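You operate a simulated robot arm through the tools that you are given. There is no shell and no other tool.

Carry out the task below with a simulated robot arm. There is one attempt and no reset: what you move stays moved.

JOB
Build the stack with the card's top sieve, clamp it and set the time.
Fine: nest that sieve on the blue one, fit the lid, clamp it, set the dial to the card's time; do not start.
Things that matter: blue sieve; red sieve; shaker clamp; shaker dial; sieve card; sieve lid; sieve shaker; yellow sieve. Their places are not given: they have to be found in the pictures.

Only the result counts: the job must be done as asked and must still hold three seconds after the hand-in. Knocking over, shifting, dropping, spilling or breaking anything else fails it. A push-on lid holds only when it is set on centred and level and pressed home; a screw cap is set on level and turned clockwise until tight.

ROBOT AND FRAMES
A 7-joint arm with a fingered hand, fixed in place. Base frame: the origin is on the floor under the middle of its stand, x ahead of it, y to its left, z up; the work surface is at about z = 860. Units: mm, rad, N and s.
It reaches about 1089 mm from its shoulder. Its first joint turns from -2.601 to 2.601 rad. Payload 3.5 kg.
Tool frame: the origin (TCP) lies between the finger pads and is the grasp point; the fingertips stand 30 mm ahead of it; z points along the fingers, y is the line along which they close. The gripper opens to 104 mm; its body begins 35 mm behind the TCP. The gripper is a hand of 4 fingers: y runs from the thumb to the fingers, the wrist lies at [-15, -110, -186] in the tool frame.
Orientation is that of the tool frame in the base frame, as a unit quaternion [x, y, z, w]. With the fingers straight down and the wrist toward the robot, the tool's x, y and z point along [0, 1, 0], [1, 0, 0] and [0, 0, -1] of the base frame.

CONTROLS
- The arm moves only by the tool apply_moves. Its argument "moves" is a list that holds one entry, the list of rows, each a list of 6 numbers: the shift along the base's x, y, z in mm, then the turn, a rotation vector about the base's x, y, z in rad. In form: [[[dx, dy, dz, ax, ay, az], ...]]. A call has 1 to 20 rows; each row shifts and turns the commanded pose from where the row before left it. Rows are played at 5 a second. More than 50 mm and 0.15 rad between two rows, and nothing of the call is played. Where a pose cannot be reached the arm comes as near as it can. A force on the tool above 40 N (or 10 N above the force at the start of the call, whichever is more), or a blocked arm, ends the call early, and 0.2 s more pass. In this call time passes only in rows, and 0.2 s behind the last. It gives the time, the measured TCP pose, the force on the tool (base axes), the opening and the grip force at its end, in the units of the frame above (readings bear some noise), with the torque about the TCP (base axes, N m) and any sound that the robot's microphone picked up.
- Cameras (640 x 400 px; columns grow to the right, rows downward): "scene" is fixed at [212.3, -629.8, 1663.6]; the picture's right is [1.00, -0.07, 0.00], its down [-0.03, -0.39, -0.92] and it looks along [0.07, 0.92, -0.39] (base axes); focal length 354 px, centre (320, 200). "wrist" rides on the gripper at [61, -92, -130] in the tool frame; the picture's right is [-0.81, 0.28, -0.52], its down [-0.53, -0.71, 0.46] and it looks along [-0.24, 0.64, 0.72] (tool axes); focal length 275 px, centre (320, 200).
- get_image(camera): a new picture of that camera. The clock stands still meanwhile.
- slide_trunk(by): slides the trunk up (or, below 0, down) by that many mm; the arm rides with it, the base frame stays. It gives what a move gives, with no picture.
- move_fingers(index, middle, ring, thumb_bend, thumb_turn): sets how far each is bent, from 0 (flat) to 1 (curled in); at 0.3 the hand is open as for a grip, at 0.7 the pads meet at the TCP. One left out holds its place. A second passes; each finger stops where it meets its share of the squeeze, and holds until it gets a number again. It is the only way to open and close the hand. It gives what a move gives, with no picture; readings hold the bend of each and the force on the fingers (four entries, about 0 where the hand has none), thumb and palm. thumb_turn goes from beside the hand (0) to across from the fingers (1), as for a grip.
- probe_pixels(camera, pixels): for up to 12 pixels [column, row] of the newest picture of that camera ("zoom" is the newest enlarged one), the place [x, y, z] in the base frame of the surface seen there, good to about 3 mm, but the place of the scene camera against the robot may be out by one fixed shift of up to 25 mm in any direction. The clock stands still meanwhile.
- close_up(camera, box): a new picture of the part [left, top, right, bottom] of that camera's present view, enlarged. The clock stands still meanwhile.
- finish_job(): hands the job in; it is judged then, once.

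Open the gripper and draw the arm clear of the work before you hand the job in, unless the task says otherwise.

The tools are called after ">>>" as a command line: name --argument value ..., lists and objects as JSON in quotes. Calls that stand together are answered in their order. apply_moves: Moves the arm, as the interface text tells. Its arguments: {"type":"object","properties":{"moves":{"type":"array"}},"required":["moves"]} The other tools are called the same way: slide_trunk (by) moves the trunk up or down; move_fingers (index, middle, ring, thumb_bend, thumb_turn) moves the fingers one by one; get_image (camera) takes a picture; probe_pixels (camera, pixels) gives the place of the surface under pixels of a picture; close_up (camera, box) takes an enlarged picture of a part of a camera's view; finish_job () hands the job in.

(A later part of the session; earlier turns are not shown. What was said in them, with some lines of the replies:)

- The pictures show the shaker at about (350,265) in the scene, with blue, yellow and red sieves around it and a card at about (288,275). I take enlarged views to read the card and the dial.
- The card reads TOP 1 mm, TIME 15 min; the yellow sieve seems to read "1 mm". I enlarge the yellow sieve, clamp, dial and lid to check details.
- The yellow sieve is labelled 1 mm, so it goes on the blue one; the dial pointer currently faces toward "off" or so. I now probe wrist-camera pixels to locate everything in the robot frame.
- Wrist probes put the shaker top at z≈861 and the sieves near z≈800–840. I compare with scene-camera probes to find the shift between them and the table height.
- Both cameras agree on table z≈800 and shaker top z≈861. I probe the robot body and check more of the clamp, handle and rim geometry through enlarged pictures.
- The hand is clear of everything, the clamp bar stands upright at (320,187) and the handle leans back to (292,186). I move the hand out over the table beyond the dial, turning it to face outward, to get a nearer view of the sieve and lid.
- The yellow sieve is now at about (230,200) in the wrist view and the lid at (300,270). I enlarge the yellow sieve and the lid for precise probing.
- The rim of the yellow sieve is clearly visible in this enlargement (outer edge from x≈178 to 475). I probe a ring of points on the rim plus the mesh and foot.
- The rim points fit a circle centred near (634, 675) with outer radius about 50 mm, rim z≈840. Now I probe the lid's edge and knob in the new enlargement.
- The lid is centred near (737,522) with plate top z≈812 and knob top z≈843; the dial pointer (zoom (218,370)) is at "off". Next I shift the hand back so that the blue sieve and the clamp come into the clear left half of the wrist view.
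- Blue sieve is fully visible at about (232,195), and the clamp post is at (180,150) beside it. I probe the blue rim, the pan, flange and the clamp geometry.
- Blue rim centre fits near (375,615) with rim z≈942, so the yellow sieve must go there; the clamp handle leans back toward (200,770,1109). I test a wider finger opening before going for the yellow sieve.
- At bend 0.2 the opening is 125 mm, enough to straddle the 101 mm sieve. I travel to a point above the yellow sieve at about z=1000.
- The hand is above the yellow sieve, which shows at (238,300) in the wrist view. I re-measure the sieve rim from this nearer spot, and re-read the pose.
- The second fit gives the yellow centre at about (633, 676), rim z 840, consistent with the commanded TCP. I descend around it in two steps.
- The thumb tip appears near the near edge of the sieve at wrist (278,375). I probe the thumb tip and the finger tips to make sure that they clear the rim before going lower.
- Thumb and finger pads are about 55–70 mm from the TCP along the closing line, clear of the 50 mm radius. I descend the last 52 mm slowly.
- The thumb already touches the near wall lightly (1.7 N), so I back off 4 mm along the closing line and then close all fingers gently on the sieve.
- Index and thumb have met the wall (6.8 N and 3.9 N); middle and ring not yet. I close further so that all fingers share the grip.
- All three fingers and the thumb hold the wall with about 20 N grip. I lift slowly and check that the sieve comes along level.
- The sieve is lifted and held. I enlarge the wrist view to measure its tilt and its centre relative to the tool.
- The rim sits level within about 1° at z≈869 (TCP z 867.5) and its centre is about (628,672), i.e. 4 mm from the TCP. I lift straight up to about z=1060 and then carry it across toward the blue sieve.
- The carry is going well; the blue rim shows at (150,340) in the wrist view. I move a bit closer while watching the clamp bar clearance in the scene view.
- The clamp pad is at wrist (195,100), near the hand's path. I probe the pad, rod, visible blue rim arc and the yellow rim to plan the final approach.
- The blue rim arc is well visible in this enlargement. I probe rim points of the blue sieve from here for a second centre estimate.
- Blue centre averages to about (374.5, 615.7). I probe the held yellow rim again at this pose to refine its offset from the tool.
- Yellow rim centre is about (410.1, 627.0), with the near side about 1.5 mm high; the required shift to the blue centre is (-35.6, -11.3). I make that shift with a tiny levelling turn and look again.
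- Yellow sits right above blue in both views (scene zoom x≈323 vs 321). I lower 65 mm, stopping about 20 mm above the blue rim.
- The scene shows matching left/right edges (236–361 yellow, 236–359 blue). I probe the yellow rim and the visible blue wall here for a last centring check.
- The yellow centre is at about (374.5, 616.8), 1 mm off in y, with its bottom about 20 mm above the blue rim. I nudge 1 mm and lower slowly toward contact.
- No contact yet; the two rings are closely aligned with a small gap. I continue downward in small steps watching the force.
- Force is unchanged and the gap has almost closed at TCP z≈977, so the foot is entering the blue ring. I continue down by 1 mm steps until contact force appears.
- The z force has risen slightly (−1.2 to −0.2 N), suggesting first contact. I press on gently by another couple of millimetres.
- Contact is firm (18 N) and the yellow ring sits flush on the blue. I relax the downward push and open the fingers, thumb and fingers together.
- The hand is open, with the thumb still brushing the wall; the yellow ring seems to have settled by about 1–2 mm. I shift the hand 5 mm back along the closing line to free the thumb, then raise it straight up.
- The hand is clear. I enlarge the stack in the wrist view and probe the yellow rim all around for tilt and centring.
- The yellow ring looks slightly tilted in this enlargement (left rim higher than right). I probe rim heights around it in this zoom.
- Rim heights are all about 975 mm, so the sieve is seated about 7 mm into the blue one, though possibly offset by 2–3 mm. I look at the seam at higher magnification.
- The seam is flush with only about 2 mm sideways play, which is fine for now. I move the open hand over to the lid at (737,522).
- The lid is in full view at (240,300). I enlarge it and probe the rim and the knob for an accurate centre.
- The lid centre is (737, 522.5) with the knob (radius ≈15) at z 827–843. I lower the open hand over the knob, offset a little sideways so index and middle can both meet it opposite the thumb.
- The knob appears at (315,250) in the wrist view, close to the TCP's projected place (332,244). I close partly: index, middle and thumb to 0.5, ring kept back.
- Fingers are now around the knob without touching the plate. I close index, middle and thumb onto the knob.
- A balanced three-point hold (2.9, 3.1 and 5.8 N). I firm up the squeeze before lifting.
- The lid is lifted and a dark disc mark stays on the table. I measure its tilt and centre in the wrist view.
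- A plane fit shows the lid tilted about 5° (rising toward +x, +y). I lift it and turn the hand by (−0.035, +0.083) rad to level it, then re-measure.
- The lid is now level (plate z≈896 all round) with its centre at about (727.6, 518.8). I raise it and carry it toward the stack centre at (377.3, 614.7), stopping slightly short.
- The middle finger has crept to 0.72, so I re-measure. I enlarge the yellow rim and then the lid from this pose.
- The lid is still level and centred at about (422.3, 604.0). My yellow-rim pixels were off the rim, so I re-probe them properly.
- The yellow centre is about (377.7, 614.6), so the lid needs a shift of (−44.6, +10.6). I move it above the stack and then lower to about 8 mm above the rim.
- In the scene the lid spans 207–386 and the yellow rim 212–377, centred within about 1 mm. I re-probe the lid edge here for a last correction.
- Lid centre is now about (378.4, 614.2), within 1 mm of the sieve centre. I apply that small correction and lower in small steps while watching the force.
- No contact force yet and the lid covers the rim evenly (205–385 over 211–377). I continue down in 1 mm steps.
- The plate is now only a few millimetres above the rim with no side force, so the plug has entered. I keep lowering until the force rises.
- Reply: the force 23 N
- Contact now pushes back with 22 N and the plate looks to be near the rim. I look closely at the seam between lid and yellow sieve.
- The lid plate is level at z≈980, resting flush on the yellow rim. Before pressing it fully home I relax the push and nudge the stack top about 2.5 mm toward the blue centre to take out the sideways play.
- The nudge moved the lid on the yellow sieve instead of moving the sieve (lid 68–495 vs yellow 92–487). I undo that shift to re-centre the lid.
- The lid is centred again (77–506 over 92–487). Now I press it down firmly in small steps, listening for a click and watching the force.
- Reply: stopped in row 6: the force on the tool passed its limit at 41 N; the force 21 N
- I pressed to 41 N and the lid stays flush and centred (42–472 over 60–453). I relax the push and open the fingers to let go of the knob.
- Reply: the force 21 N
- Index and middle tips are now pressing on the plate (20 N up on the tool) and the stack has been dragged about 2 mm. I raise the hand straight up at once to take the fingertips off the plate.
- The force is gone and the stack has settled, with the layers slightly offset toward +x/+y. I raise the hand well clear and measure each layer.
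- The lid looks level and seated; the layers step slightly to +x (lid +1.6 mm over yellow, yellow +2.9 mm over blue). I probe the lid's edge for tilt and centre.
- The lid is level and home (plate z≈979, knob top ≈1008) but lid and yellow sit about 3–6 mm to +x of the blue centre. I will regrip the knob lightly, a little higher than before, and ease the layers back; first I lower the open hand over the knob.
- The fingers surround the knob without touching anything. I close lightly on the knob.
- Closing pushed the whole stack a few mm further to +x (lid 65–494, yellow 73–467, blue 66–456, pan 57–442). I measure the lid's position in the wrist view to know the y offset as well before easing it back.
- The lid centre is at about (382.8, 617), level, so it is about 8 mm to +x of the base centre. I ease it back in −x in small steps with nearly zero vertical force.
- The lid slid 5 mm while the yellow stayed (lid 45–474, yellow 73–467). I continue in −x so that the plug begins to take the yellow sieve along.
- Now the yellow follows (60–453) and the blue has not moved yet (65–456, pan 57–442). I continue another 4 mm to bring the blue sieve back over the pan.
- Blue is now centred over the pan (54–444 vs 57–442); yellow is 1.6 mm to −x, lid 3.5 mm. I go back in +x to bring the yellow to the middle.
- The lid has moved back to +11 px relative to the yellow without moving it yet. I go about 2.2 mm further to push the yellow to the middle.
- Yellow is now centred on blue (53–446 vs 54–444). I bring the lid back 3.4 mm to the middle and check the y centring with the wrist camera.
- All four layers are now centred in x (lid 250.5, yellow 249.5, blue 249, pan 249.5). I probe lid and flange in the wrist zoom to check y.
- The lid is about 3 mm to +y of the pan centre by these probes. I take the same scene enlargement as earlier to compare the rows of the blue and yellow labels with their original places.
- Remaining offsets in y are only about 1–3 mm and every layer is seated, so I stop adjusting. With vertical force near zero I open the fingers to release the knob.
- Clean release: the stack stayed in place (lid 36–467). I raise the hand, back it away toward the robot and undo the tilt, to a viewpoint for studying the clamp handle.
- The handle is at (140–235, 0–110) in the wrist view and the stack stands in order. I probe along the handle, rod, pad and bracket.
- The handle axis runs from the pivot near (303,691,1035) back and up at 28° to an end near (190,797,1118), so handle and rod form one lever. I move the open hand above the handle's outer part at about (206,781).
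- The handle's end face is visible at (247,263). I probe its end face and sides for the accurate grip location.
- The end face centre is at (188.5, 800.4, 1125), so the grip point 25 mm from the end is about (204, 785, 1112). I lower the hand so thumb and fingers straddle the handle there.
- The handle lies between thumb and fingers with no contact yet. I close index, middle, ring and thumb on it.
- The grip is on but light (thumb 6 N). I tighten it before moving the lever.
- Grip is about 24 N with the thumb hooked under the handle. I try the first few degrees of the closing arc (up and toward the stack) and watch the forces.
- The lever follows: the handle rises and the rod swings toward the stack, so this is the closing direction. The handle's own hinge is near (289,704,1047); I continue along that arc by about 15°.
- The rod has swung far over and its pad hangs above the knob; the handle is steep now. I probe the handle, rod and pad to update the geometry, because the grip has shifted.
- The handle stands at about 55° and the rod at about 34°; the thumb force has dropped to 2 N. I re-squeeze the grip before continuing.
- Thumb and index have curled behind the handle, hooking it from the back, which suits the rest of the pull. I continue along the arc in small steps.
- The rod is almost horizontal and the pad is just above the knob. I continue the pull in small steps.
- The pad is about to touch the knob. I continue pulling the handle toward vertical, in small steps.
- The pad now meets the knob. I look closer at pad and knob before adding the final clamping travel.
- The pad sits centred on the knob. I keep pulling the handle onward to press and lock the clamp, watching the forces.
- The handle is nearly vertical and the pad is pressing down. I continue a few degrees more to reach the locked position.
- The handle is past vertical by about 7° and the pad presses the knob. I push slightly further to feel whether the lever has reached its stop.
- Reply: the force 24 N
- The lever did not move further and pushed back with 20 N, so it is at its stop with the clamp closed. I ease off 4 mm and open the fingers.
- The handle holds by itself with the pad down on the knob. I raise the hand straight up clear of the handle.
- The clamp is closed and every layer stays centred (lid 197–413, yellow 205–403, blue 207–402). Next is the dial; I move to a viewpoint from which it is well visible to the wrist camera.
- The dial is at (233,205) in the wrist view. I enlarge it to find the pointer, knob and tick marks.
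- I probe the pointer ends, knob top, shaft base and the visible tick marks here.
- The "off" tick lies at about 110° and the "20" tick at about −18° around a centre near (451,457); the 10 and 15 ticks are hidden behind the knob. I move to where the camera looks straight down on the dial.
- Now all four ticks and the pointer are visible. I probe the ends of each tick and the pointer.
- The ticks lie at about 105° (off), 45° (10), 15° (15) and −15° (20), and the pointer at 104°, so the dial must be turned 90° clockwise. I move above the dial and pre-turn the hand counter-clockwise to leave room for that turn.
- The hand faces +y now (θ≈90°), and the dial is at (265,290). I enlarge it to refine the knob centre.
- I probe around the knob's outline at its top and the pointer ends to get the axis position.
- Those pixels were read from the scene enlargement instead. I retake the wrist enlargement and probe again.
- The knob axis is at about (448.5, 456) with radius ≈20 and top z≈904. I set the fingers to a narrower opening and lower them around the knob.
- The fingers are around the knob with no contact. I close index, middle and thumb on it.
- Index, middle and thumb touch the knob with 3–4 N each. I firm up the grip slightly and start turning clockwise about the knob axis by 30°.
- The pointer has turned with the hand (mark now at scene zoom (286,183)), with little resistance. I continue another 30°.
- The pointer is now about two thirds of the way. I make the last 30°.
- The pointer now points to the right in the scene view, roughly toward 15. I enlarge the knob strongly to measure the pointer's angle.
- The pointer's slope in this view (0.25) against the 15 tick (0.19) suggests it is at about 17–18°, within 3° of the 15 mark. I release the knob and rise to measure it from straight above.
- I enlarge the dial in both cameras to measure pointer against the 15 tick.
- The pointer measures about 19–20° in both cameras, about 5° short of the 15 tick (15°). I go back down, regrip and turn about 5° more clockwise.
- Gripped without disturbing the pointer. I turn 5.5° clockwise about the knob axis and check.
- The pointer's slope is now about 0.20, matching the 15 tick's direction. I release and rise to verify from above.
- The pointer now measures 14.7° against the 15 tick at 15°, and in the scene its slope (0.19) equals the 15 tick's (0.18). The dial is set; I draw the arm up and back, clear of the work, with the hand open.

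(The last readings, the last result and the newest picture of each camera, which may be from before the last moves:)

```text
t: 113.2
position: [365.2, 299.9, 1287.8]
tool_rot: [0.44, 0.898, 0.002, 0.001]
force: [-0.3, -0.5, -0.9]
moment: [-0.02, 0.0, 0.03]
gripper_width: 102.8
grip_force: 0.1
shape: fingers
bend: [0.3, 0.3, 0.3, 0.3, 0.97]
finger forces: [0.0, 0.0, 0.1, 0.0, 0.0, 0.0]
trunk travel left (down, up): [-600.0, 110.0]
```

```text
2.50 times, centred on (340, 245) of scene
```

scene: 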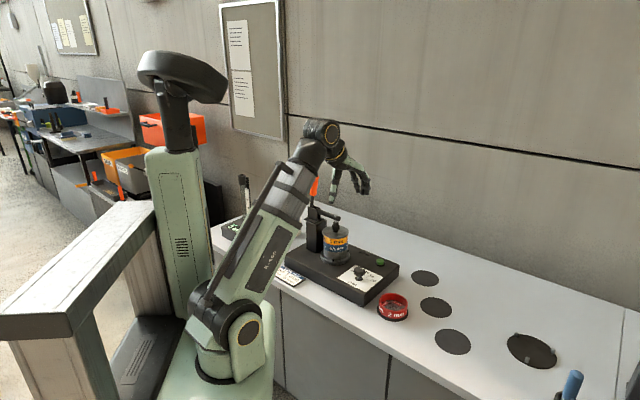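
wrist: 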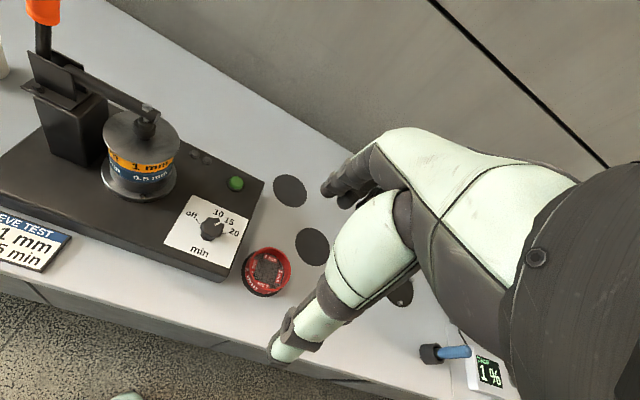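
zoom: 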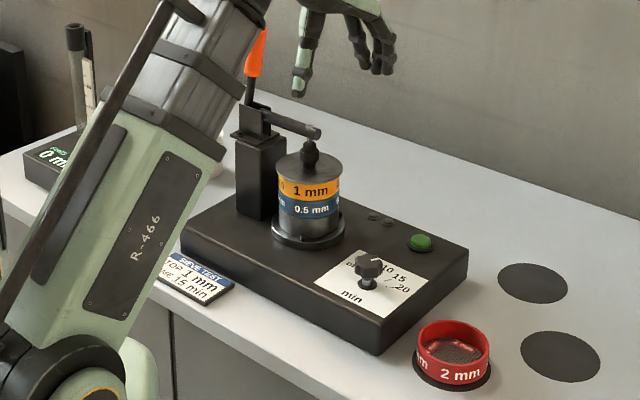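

Stack, clamp, card and red sieve look in order and the arm is clear. I take a last enlarged look at the clamped stack and the dial.

>>> close_up --camera "wrist" --box '[90, 90, 260, 290]'

>>> close_up --camera "wrist" --box '[165, 190, 245, 260]'

>>> close_up --camera "scene" --box '[315, 205, 360, 255]'

```text
2.00 times, centred on (175, 190) of wrist
```

zoom: 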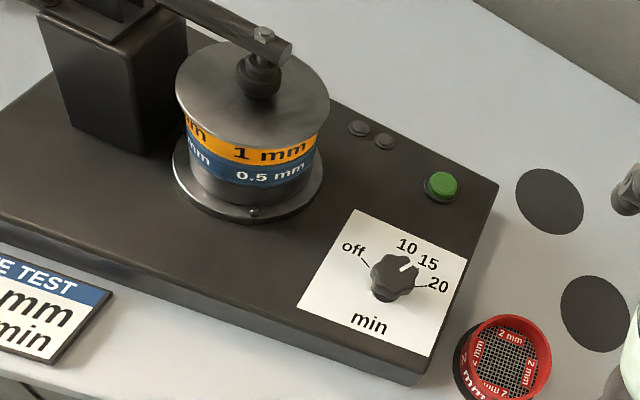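

```text
5.71 times, centred on (205, 225) of wrist
```

zoom: 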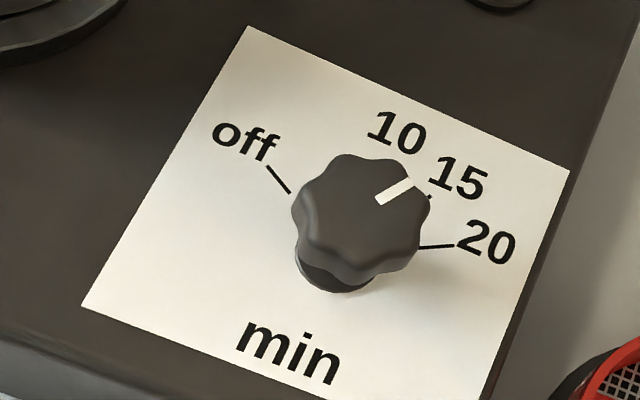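

```text
8.00 times, centred on (338, 230) of scene
```

zoom: 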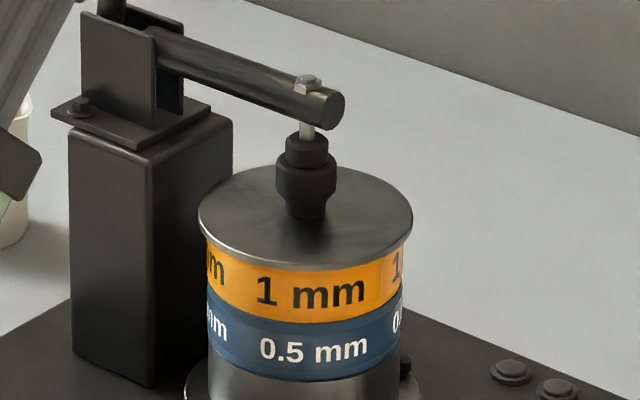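

The 1 mm yellow sieve is nested on the blue one, with the lid level and the clamp pad pressing its knob. The dial pointer lines up with 15 (measured 15–17°). The start button was never touched, and the arm is clear with the hand open, so I hand the job in.

>>> finish_job

```text
The job is handed in.
```

I built the stack, clamped it and set the time, and I did not press the start button. The job is handed in; I don't have the verdict.

- **Top sieve:** the card reads TOP 1 mm and TIME 15 min. The yellow sieve is marked 1 mm, so I nested it on the blue 0.5 mm sieve.
- **Lid:** it is on level and was pressed down with about 41 N. I heard no click, but the plate sits flush on the yellow rim.
- **Clamp:** the handle is at its stop, with the pad pressing on the lid's knob. It held after I let go.
- **Dial:** the pointer measures about 15–17° and the 15 mark is at about 15°. My first turn stopped about 5° short, so I gripped the knob again and corrected it.

**Stack shifted once:** as I let go of the lid, my fingertips dragged the stack a few millimetres, and gripping the knob again pushed it further. I eased the layers back before clamping. The last pictures show lid, yellow, blue and pan lined up left to right. I measured the lid about 3 mm toward the wall at that point and did not correct it.

The red sieve, the card and the other items around the shaker looked undisturbed in the last pictures. The arm is clear with the hand open.
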